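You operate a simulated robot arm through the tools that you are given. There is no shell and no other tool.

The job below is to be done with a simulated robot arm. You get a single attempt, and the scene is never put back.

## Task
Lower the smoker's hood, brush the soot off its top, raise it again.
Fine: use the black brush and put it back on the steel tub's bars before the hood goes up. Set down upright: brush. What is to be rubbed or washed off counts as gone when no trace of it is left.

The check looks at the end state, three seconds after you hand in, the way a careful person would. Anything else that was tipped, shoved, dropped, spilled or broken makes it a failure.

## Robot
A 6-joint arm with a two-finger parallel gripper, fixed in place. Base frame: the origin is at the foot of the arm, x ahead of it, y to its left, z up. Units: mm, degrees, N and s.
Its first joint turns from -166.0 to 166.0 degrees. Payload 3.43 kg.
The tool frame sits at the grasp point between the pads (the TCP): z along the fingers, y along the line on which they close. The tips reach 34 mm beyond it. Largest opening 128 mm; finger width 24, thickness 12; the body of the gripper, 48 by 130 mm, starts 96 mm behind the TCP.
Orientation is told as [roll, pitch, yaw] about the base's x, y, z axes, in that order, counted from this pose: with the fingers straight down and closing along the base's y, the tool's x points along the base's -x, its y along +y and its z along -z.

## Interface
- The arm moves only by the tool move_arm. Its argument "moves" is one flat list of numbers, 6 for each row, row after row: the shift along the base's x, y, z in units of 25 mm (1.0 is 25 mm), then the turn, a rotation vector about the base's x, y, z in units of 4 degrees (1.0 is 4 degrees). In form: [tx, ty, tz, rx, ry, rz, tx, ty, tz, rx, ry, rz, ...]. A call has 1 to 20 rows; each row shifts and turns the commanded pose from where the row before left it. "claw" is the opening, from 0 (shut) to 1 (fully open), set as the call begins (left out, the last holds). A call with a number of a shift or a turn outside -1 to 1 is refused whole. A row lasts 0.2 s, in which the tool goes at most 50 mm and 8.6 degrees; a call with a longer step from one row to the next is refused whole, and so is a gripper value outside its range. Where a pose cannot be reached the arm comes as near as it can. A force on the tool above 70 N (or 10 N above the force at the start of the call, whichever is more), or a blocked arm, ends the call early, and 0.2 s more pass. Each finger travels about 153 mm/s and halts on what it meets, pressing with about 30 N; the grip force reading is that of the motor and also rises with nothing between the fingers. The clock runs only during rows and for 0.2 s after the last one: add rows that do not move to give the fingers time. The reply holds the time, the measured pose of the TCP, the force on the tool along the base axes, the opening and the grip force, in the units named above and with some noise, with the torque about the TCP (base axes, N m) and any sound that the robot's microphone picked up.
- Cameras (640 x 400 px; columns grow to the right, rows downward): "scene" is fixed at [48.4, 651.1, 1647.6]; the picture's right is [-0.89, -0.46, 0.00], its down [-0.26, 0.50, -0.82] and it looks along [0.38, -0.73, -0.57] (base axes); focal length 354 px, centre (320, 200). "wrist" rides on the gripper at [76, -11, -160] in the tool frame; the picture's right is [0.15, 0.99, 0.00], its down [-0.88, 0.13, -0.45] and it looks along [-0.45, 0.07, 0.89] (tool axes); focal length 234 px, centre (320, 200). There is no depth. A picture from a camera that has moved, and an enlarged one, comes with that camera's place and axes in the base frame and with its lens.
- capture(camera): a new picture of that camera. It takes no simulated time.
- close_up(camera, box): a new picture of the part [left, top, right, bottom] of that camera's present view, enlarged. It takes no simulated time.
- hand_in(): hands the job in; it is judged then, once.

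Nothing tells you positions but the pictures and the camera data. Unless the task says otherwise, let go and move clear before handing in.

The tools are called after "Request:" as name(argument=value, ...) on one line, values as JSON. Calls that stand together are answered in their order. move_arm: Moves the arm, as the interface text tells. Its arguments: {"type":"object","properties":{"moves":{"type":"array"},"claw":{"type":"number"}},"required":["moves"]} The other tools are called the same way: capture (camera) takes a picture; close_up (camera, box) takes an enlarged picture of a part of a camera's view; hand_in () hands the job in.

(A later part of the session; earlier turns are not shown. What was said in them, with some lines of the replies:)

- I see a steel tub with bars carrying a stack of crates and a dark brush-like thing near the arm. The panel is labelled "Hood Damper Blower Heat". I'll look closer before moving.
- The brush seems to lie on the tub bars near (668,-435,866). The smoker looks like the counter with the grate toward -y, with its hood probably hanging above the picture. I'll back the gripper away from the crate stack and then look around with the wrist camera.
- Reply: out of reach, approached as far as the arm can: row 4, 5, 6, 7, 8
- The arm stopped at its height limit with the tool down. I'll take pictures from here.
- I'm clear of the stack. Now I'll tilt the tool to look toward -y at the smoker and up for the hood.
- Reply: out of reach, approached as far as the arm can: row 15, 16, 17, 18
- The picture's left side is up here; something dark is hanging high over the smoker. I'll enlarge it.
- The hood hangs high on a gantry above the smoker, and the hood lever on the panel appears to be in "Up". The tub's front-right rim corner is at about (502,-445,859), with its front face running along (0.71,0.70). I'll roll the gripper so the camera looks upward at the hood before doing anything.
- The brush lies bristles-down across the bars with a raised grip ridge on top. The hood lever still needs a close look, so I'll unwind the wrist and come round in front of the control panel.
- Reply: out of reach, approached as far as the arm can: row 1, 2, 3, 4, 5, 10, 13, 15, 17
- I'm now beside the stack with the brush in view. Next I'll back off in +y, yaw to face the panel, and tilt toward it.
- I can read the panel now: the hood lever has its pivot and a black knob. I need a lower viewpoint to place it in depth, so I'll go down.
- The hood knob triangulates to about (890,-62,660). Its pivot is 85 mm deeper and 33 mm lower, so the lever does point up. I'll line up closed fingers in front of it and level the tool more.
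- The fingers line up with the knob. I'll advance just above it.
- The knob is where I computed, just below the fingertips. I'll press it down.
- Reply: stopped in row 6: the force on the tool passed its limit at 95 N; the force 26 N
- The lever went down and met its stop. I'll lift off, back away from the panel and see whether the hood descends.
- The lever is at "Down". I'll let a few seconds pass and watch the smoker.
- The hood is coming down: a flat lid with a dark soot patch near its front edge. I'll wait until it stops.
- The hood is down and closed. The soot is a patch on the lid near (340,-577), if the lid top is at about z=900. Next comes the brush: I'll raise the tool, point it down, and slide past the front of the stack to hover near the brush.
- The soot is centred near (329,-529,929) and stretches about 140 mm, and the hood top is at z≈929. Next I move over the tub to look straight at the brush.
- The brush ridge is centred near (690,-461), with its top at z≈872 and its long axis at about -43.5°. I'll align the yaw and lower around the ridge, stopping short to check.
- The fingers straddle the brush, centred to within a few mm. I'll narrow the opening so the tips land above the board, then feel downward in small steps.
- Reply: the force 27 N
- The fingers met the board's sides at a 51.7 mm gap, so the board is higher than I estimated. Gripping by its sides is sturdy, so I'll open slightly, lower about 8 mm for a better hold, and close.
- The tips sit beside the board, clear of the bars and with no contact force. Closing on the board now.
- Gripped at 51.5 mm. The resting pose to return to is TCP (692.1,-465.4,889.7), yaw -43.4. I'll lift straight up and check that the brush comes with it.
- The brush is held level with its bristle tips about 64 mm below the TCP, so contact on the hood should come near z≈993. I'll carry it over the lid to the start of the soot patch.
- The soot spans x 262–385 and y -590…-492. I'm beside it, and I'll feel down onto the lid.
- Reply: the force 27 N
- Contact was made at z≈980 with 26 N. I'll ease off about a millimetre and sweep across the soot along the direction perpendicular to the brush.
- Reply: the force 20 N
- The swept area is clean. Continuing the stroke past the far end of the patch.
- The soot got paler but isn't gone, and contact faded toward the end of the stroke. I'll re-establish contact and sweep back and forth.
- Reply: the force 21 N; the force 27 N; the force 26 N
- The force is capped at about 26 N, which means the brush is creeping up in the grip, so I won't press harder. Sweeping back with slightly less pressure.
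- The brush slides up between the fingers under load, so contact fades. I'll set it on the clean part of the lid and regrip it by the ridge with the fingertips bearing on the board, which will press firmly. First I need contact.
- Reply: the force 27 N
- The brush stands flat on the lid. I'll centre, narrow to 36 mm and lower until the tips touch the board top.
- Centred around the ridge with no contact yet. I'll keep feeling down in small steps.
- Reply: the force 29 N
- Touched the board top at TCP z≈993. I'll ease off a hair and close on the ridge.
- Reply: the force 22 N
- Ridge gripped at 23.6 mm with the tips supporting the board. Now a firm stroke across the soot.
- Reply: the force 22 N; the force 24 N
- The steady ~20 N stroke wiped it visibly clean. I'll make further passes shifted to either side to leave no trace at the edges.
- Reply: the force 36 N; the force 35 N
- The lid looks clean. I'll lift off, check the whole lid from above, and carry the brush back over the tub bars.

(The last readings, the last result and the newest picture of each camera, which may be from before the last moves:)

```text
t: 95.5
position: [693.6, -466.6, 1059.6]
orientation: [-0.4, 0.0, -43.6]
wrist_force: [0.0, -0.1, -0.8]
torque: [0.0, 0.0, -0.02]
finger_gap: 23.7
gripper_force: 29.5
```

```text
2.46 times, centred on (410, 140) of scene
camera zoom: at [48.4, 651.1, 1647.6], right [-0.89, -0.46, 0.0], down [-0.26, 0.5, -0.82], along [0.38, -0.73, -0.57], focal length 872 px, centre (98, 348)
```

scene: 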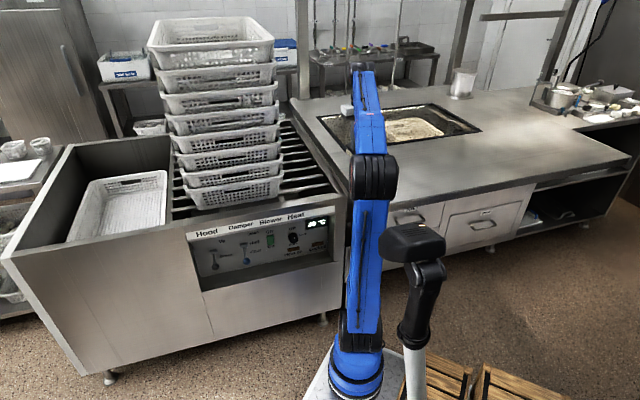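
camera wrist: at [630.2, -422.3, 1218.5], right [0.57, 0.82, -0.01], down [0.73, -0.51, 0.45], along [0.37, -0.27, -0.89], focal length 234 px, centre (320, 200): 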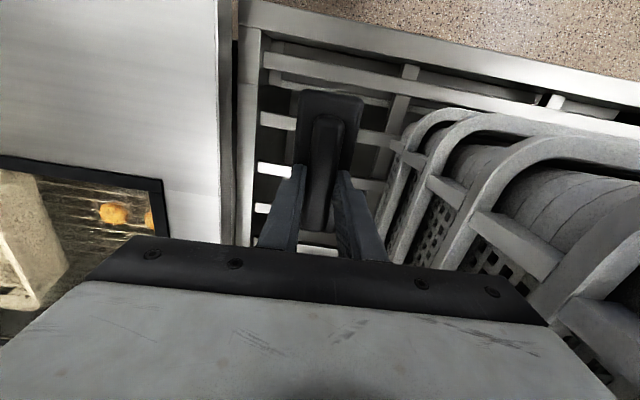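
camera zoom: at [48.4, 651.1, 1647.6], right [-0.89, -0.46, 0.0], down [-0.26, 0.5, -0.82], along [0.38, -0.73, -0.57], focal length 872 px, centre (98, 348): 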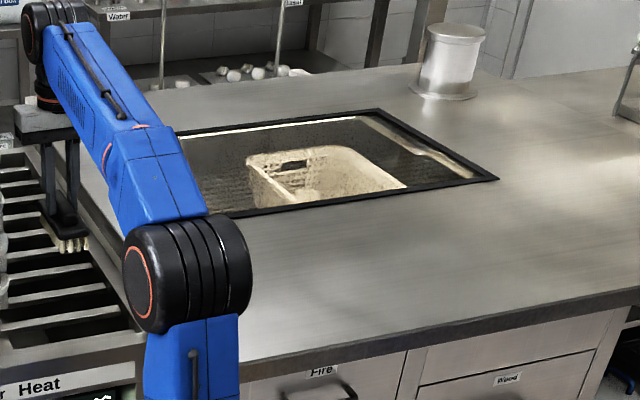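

The lid shows no trace of soot. The brush is back above its old place on the bars, so I'll lower it.

Request:
move_arm(moves=[-0.04, 0.03, -1, 0, 0, 0, 0, 0, -1, 0, 0, 0, 0, 0, -1, 0, 0, 0, 0, 0, -1, 0, 0, 0, 0, 0, -0.8, 0, 0, 0, 0, 0, -0.6, 0, 0, 0, 0, 0, -0.4, 0, 0, 0, 0, 0, -0.1, 0, 0, 0])

Request:
close_up(camera="scene", box=[290, 150, 340, 200])

Request:
close_up(camera="wrist", box=[200, 60, 440, 245])

```text
t: 97.3
position: [691.6, -466.2, 911.5]
orientation: [-0.3, 0.1, -43.4]
wrist_force: [0.1, -0.2, -1.5]
torque: [-0.02, -0.02, -0.01]
finger_gap: 23.2
gripper_force: 29.3
```

```text
8.00 times, centred on (315, 175) of scene
camera zoom: at [48.4, 651.1, 1647.6], right [-0.89, -0.46, 0.0], down [-0.26, 0.5, -0.82], along [0.38, -0.73, -0.57], focal length 2834 px, centre (360, 400)
```

zoom: 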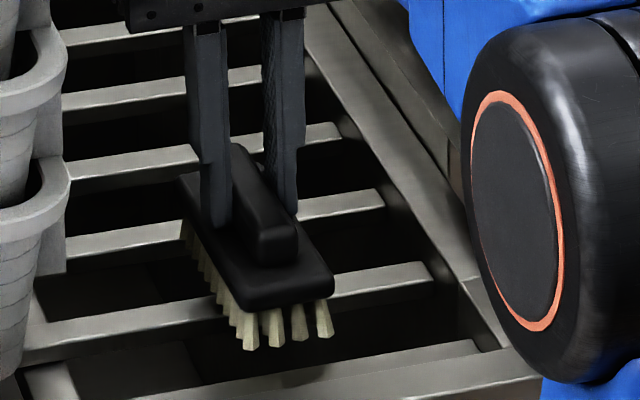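

```text
2.16 times, centred on (320, 152) of wrist
camera zoom: at [628.8, -421.3, 1070.4], right [0.57, 0.82, -0.01], down [0.73, -0.51, 0.45], along [0.37, -0.27, -0.89], focal length 506 px, centre (320, 303)
```

zoom: 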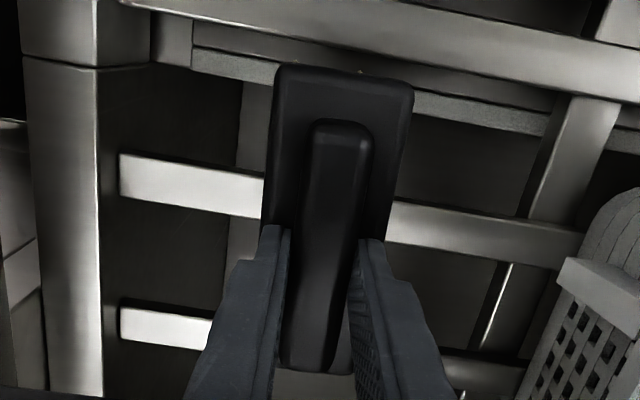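

Request:
move_arm(moves=[0, 0, -0.14, 0, 0, 0, 0, 0, 0, 0, 0, 0])

Request:
move_arm(moves=[0, 0, -0.1, 0, 0, 0, 0, 0, 0, 0, 0, 0])

Request:
move_arm(moves=[0, 0, -0.08, 0, 0, 0, 0, 0, 0, 0, 0, 0])

```text
t: 97.9
position: [691.4, -466.3, 907.7]
orientation: [-0.3, 0.2, -43.6]
wrist_force: [-0.1, 0.0, -1.6]
torque: [0.02, -0.05, 0.03]
finger_gap: 23.3
gripper_force: 29.9
```

```text
t: 98.5
position: [691.3, -465.6, 904.6]
orientation: [-0.4, 0.1, -43.4]
wrist_force: [1.2, -0.8, -1.5]
torque: [0.04, 0.01, 0.0]
finger_gap: 23.4
gripper_force: 30.1
```

```text
t: 99.1
position: [691.1, -465.8, 902.7]
orientation: [-0.4, 0.0, -43.4]
wrist_force: [0.0, 0.8, -1.6]
torque: [0.04, -0.01, 0.01]
finger_gap: 23.5
gripper_force: 29.8
```

Request:
move_arm(moves=[0, 0, -0.06, 0, 0, 0, 0, 0, 0, 0, 0, 0])

Request:
move_arm(moves=[0, 0, -0.06, 0, 0, 0, 0, 0, 0, 0, 0, 0])

```text
t: 99.7
position: [690.8, -465.2, 901.8]
orientation: [-0.5, 0.0, -43.5]
wrist_force: [-2.3, -1.5, 7.6]
torque: [0.06, -0.06, 0.01]
finger_gap: 23.3
gripper_force: 30.4
```

```text
t: 100.3
position: [690.7, -464.7, 901.4]
orientation: [-0.3, -0.1, -43.5]
wrist_force: [4.0, -5.9, 30.3]
torque: [0.4, -0.08, -0.07]
finger_gap: 23.3
gripper_force: 29.5
```

The brush is firmly on the bars. Ease off slightly, open, and rise straight up.

Request:
move_arm(moves=[0, 0, 0.04, 0, 0, 0, 0, 0, 0, 0, 0, 0])

Request:
move_arm(moves=[0, 0, 0, 0, 0, 0, 0, 0, 0, 0, 0, 0, 0, 0, 0, 0, 0, 0], claw=0.32)

Request:
move_arm(moves=[0, 0, 0.2, 0, 0, 0, 0, 0, 0.5, 0, 0, 0, 0, 0, 1, 0, 0, 0, 0, 0, 1, 0, 0, 0, 0, 0, 1, 0, 0, 0, 0, 0, 1, 0, 0, 0, 0, 0, 1, 0, 0, 0])

Request:
close_up(camera="scene", box=[270, 130, 350, 210])

Request:
capture(camera="wrist")

```text
t: 100.9
position: [690.3, -464.8, 901.7]
orientation: [-0.4, -0.2, -43.5]
wrist_force: [4.8, -9.9, 32.2]
torque: [-0.38, -0.86, -0.16]
finger_gap: 23.4
gripper_force: 30.1
```

```text
t: 101.7
position: [690.0, -464.6, 902.7]
orientation: [-0.3, 0.1, -43.6]
wrist_force: [-11.1, -4.5, 33.2]
torque: [0.16, 0.09, 0.07]
finger_gap: 35.3
gripper_force: 0.0
```

```text
t: 103.3
position: [688.8, -465.4, 1042.6]
orientation: [-0.4, 0.0, -43.6]
wrist_force: [-0.6, 0.5, 0.4]
torque: [0.05, -0.02, 0.0]
finger_gap: 41.1
gripper_force: 0.0
```

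```text
5.00 times, centred on (310, 170) of scene
camera zoom: at [48.4, 651.1, 1647.6], right [-0.89, -0.46, 0.0], down [-0.26, 0.5, -0.82], along [0.38, -0.73, -0.57], focal length 1771 px, centre (370, 350)
```

zoom: 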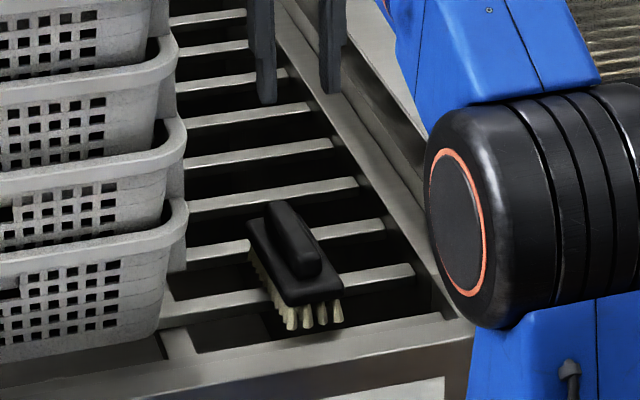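

```text
taken
camera wrist: at [626.6, -420.1, 1201.7], right [0.57, 0.82, -0.01], down [0.73, -0.51, 0.45], along [0.37, -0.27, -0.89], focal length 234 px, centre (320, 200)
```

wrist: 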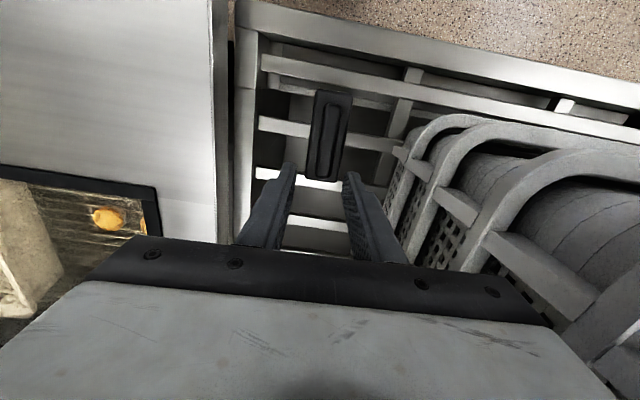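

The brush stands upright on the bars. I'll retreat the way I came, in front of the stack, to the control panel to raise the hood.

Request:
move_arm(moves=[-0.7, 0.71, 0, 0, 0, 0, -0.7, 0.71, 0, 0, 0, 0, -0.7, 0.71, 0, 0, 0, 0, -0.7, 0.71, 0, 0, 0, 0, -0.7, 0.71, 0, 0, 0, 0, -0.7, 0.71, 0, 0, 0, 0, -0.7, 0.71, 0, 0, 0, 0, -0.7, 0.71, 0, 0, 0, -0.25, -0.7, 0.71, 0, 0, 0, -0.25, -0.7, 0.71, 0, 0, 0, 0, -0.7, 0.71, 0, 0, 0, 0, -0.7, 0.71, 0, 0, 0, 0], claw=0)

Request:
capture(camera="wrist")

Request:
move_arm(moves=[0.71, 0.7, 0, 0, 0, 0, 0.71, 0.7, 0, 0, 0, 0, 0.71, 0.7, 0, 0, 0, 0, 0.71, 0.7, 0, 0, 0, 0, 0.71, 0.7, 0, 0, 0, 0, 0.71, 0.7, 0, 0, 0, 0, 0.71, 0.7, 0, 0, 0, 0, 0.71, 0.7, 0, 0, 0, 0, 0.71, 0.7, 0, 0, 0, 0, 0.71, 0.7, 0, 0, 0, 0, 0.71, 0.7, 0, 0, 0, 0, 0.71, 0.7, 0, 0, 0, 0, 0.71, 0.7, 0, 0, 0, 0, 0.71, 0.7, 0, 0, 0, 0, 0.71, 0.7, 0, 0, 0, 0, 0.71, 0.7, 0, 0, 0, 0, 0.71, 0.7, 0, 0, 0, 0])

```text
t: 105.9
position: [483.6, -251.2, 1042.7]
orientation: [-0.4, 0.1, -45.5]
wrist_force: [-0.1, 0.2, 0.2]
torque: [0.03, 0.04, 0.0]
finger_gap: 0.1
gripper_force: 30.0
```

```text
taken
camera wrist: at [420.9, -204.5, 1203.0], right [0.6, 0.8, -0.01], down [0.71, -0.54, 0.45], along [0.36, -0.28, -0.89], focal length 234 px, centre (320, 200)
```

wrist: 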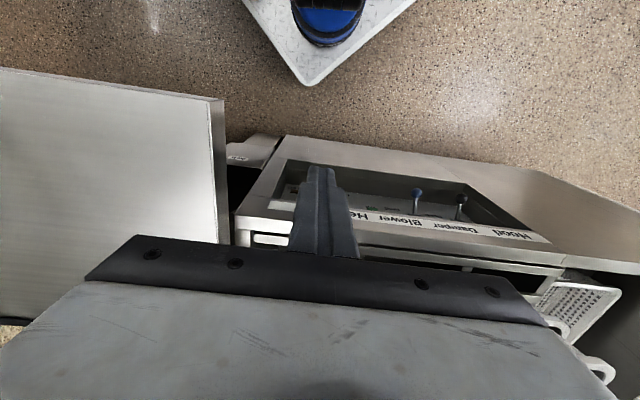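

```text
t: 109.5
position: [783.7, 45.1, 1043.7]
orientation: [-0.4, 0.0, -45.4]
wrist_force: [0.3, -0.3, 0.2]
torque: [0.02, -0.02, 0.02]
finger_gap: 0.0
gripper_force: 29.6
```

The lid still looks clean, and I'm aligned with the hood lever. Now I descend in front of the panel while tilting the tool level.

Request:
move_arm(moves=[0, 0, -1, -0.71, -0.7, 0, 0, 0, -1, -0.71, -0.7, 0, 0, 0, -1, -0.71, -0.7, 0, 0, 0, -1, -0.71, -0.7, 0, 0, 0, -1, -0.71, -0.7, 0, 0, 0, -1, -0.71, -0.7, 0, 0, 0, -1, -0.71, -0.7, 0, 0, 0, -1, -0.71, -0.7, 0, 0, 0, -1, -0.71, -0.7, 0, 0, 0, -1, -0.71, -0.7, 0, 0, 0, -1, -0.71, -0.7, 0, 0, 0, -1, -0.71, -0.7, 0, 0, 0, -1, -0.71, -0.7, 0, 0, 0, -1, -0.71, -0.7, 0, 0, 0, -1, -0.71, -0.7, 0, 0, 0, -1, -0.71, -0.7, 0, 0, 0, -1, -0.71, -0.7, 0, 0, 0, -1, -0.71, -0.7, 0, 0, 0, -0.6, -0.71, -0.7, 0, 0, 0, -0.6, -0.71, -0.7, 0])

Request:
capture(camera="wrist")

Request:
capture(camera="scene")

```text
t: 113.7
position: [784.9, 44.7, 562.5]
orientation: [0.2, -79.8, -46.0]
wrist_force: [0.1, -0.1, -0.6]
torque: [0.02, 0.0, 0.01]
finger_gap: 0.0
gripper_force: 30.3
```

```text
taken
camera wrist: at [657.2, 159.2, 515.9], right [0.69, 0.71, -0.14], down [-0.11, 0.3, 0.95], along [0.71, -0.64, 0.29], focal length 234 px, centre (320, 200)
```

wrist: 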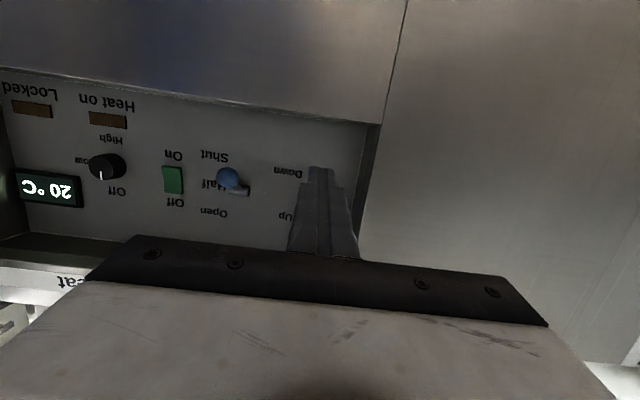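

```text
taken
```

scene: 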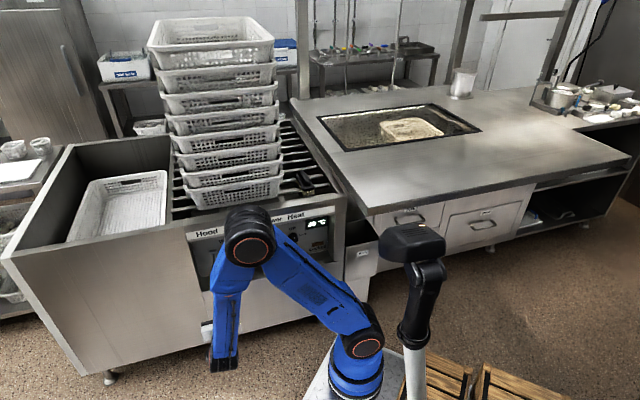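

The whole lid is clean in the scene view too. I'll check the lever's present position before reaching under it.

Request:
close_up(camera="scene", box=[180, 200, 340, 380])

Request:
move_arm(moves=[0.71, 0.7, 0, 0, 0, 0, 0.71, 0.7, 0, 0, 0, 0])

Request:
close_up(camera="wrist", box=[180, 100, 420, 250])

```text
2.22 times, centred on (260, 290) of scene
camera zoom: at [48.4, 651.1, 1647.6], right [-0.89, -0.46, 0.0], down [-0.26, 0.5, -0.82], along [0.38, -0.73, -0.57], focal length 787 px, centre (453, 0)
```

zoom: 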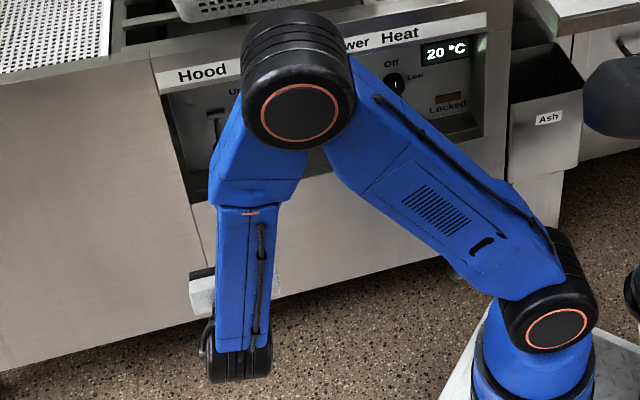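

```text
t: 114.3
position: [819.5, 79.6, 563.6]
orientation: [-0.1, -79.7, -45.7]
wrist_force: [-0.3, -0.9, 0.0]
torque: [-0.02, 0.0, -0.03]
finger_gap: 0.3
gripper_force: 29.8
```

```text
2.67 times, centred on (300, 175) of wrist
camera zoom: at [692.6, 193.6, 515.9], right [0.69, 0.71, -0.14], down [-0.11, 0.3, 0.95], along [0.71, -0.64, 0.28], focal length 624 px, centre (373, 267)
```

zoom: 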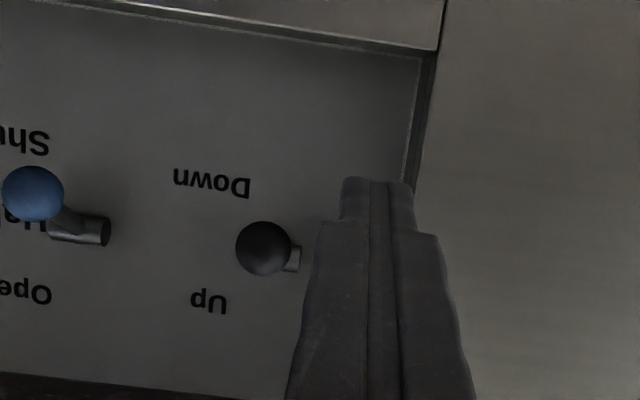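

The knob is now at about (890,-64,606). I'll go back in line and slide the fingers beneath it.

Request:
move_arm(moves=[-0.71, -0.7, 0, 0, 0, 0, -0.71, -0.7, 0, 0, 0, 0, 0.683, -0.693, 0, 0, 0, 0, 0.683, -0.693, 0, 0, 0, 0, 0.683, -0.693, 0, 0, 0, 0, 0.683, -0.693, 0, 0, 0, 0, 0.683, -0.693, 0, 0, 0, 0, 0.683, -0.693, 0, 0, 0, 0])

Request:
capture(camera="wrist")

Request:
capture(camera="scene")

```text
t: 116.1
position: [886.1, -57.2, 562.2]
orientation: [-0.1, -79.7, -45.6]
wrist_force: [0.0, 0.3, -0.1]
torque: [0.01, -0.03, -0.01]
finger_gap: 0.1
gripper_force: 29.6
```

```text
taken
camera wrist: at [758.7, 56.5, 514.1], right [0.69, 0.71, -0.14], down [-0.11, 0.3, 0.95], along [0.72, -0.64, 0.28], focal length 234 px, centre (320, 200)
```

wrist: 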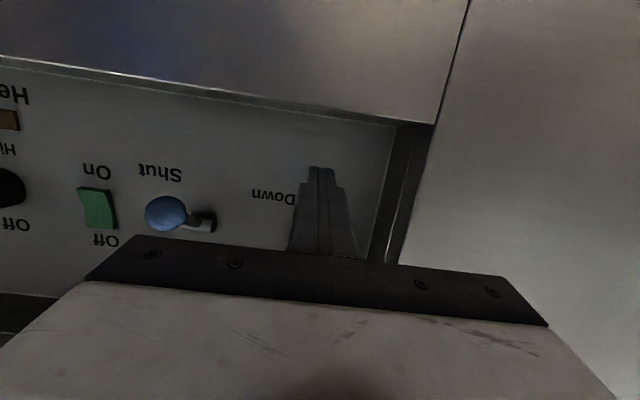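

```text
taken
```

scene: 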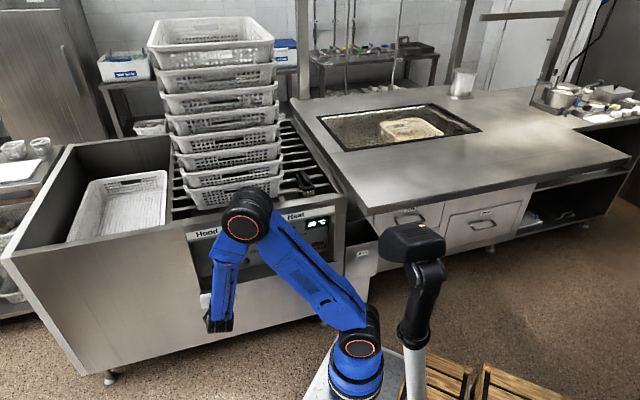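

The fingers are under the knob. Pushing up.

Request:
move_arm(moves=[0, 0, 0.5, 0, 0, 0, 0, 0, 0.5, 0, 0, 0, 0, 0, 0.5, 0, 0, 0, 0, 0, 0.5, 0, 0, 0, 0, 0, 0.5, 0, 0, 0, 0, 0, 0.4, 0, 0, 0, 0, 0, 0.3, 0, 0, 0])

Request:
capture(camera="wrist")

Request:
capture(camera="scene")

```text
t: 117.8
position: [884.0, -59.3, 633.1]
orientation: [-2.8, -78.9, -43.0]
wrist_force: [5.5, 1.1, -20.7]
torque: [0.15, 0.18, 0.1]
finger_gap: 0.0
gripper_force: 30.1
stopped in row 7: the force on the tool passed its limit at 81 N (the readings are from after the stop); the commanded pose is now the measured one
```

```text
taken
camera wrist: at [756.3, 56.2, 589.3], right [0.69, 0.71, -0.15], down [-0.09, 0.29, 0.95], along [0.72, -0.64, 0.27], focal length 234 px, centre (320, 200)
```

wrist: 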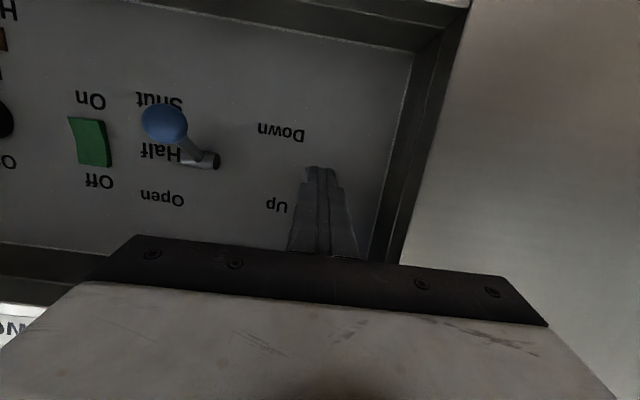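

```text
taken
```

scene: 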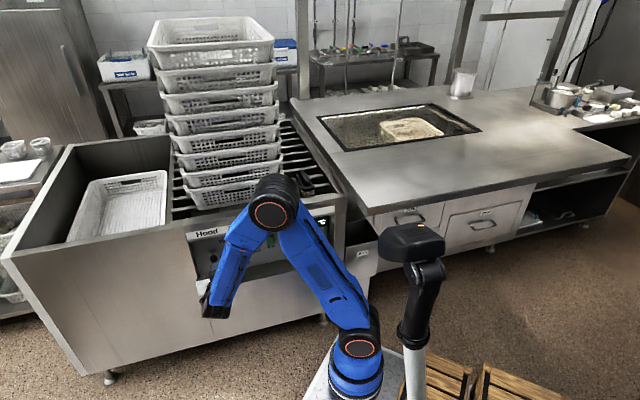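

The lever met its upper stop. I'll drop slightly, back straight out, and watch whether the hood rises.

Request:
move_arm(moves=[0, 0, -0.8, 0, 0, 0, -0.7, 0.71, -0.2, 0, 0, 0, -0.7, 0.71, 0, 0, 0, 0, -0.7, 0.71, 0, 0, 0, 0, -0.7, 0.71, 0, 0, 0, 0, -0.7, 0.71, 0, 0, 0, 0, -0.7, 0.71, 0, 0, 0, 0, 0, 0, 0, 0, 0, 0, 0, 0, 0, 0, 0, 0, 0, 0, 0, 0, 0, 0, 0, 0, 0, 0, 0, 0, 0, 0, 0, 0, 0, 0, 0, 0, 0, 0, 0, 0])

Request:
capture(camera="scene")

Request:
capture(camera="wrist")

```text
t: 120.6
position: [780.0, 48.2, 610.4]
orientation: [-2.1, -79.0, -43.8]
wrist_force: [0.1, 0.4, 0.2]
torque: [0.01, 0.0, 0.03]
finger_gap: 0.0
gripper_force: 30.1
```

```text
taken
```

scene: 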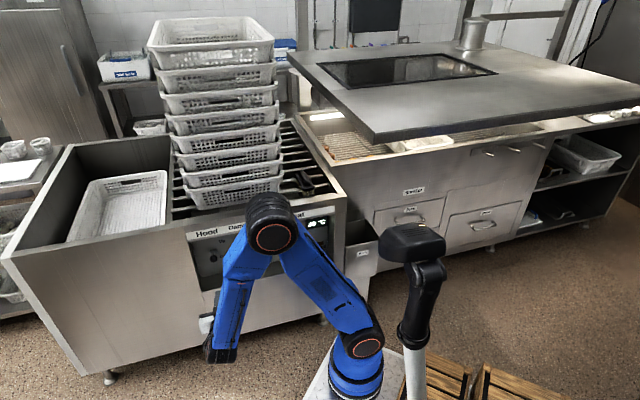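

```text
taken
camera wrist: at [650.8, 162.7, 565.6], right [0.69, 0.71, -0.15], down [-0.1, 0.3, 0.95], along [0.72, -0.64, 0.27], focal length 234 px, centre (320, 200)
```

wrist: 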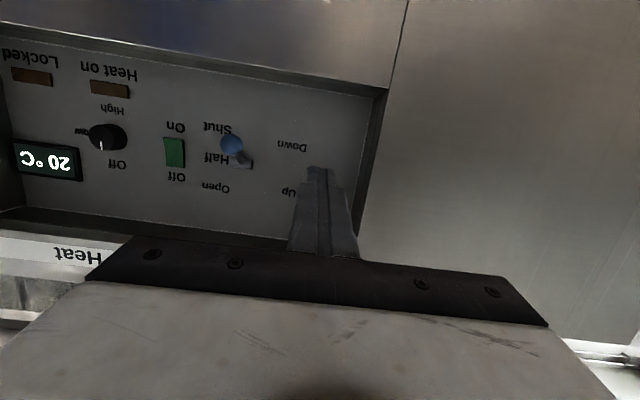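

The hood is rising, its top clean. I'll wait for it to reach the top.

Request:
move_arm(moves=[0, 0, 0, 0, 0, 0, 0, 0, 0, 0, 0, 0, 0, 0, 0, 0, 0, 0, 0, 0, 0, 0, 0, 0, 0, 0, 0, 0, 0, 0, 0, 0, 0, 0, 0, 0, 0, 0, 0, 0, 0, 0, 0, 0, 0, 0, 0, 0, 0, 0, 0, 0, 0, 0, 0, 0, 0, 0, 0, 0, 0, 0, 0, 0, 0, 0, 0, 0, 0, 0, 0, 0, 0, 0, 0, 0, 0, 0, 0, 0, 0, 0, 0, 0, 0, 0, 0, 0, 0, 0, 0, 0, 0, 0, 0, 0, 0, 0, 0, 0, 0, 0, 0, 0, 0, 0, 0, 0, 0, 0, 0, 0, 0, 0, 0, 0, 0, 0, 0, 0])

Request:
capture(camera="scene")

Request:
move_arm(moves=[-0.5, 0.5, 0, 0, 0, 0, -0.5, 0.5, 0, 0, 0, 0, 0, 0, 0, 0, 0, 0, 0, 0, 0, 0, 0, 0, 0, 0, 0, 0, 0, 0, 0, 0, 0, 0, 0, 0, 0, 0, 0, 0, 0, 0, 0, 0, 0, 0, 0, 0, 0, 0, 0, 0, 0, 0, 0, 0, 0, 0, 0, 0, 0, 0, 0, 0, 0, 0, 0, 0, 0, 0, 0, 0, 0, 0, 0, 0, 0, 0, 0, 0, 0, 0, 0, 0, 0, 0, 0, 0, 0, 0])

Request:
capture(camera="scene")

Request:
close_up(camera="scene", box=[180, 150, 360, 290])

```text
t: 124.8
position: [778.9, 49.9, 611.6]
orientation: [-2.1, -78.9, -43.7]
wrist_force: [0.9, 0.1, 0.0]
torque: [-0.03, 0.02, -0.03]
finger_gap: 0.1
gripper_force: 29.9
```

```text
taken
```

scene: 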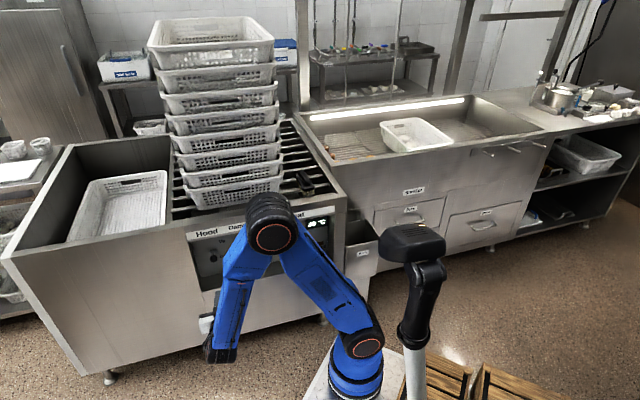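

```text
t: 128.0
position: [756.0, 73.9, 611.3]
orientation: [-2.1, -79.0, -43.7]
wrist_force: [-0.3, 0.0, -0.7]
torque: [-0.04, 0.0, -0.02]
finger_gap: 0.0
gripper_force: 29.7
```

```text
taken
```

scene: 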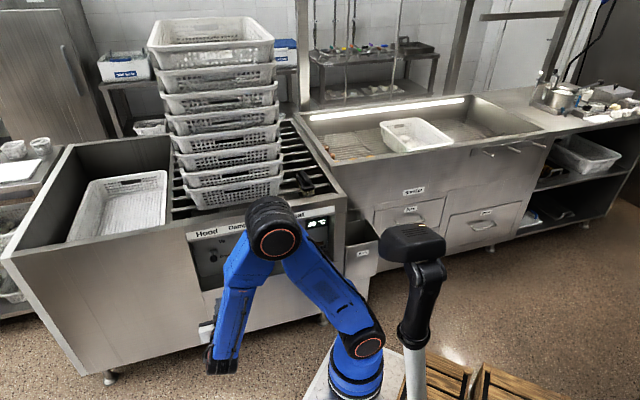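

```text
2.86 times, centred on (270, 220) of scene
camera zoom: at [48.4, 651.1, 1647.6], right [-0.89, -0.46, 0.0], down [-0.26, 0.5, -0.82], along [0.38, -0.73, -0.57], focal length 1012 px, centre (463, 143)
```

zoom: 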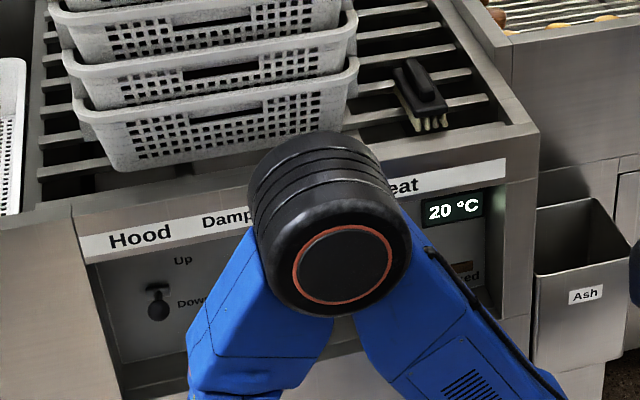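

The hood is fully raised again and its lever is at "Up". The brush stands upright on the bars, everything else is as it was, and the arm is clear of the panel. Handing in.

Request:
hand_in()

```text
The job is handed in.
```

The job is handed in. As far as the cameras show, it went as asked:

- **Hood:** I lowered it with the panel lever. Once the brush was back on the bars, I raised it again. The lever is at "Up" and the hood has risen out of the scene camera's view, as it was at the start.
- **Soot:** The first light strokes only faded it, because the brush slid in the grip. I set the brush down on a clean part of the lid and regripped it by its ridge. Firmer strokes then removed the soot, and close-ups of the lid showed no trace left.
- **Brush:** The black brush is upright on the steel tub's bars, in practically the same spot it came from.

The crates, the other panel controls and the basket in the smoker look unchanged. The arm has let go and is clear of the panel.
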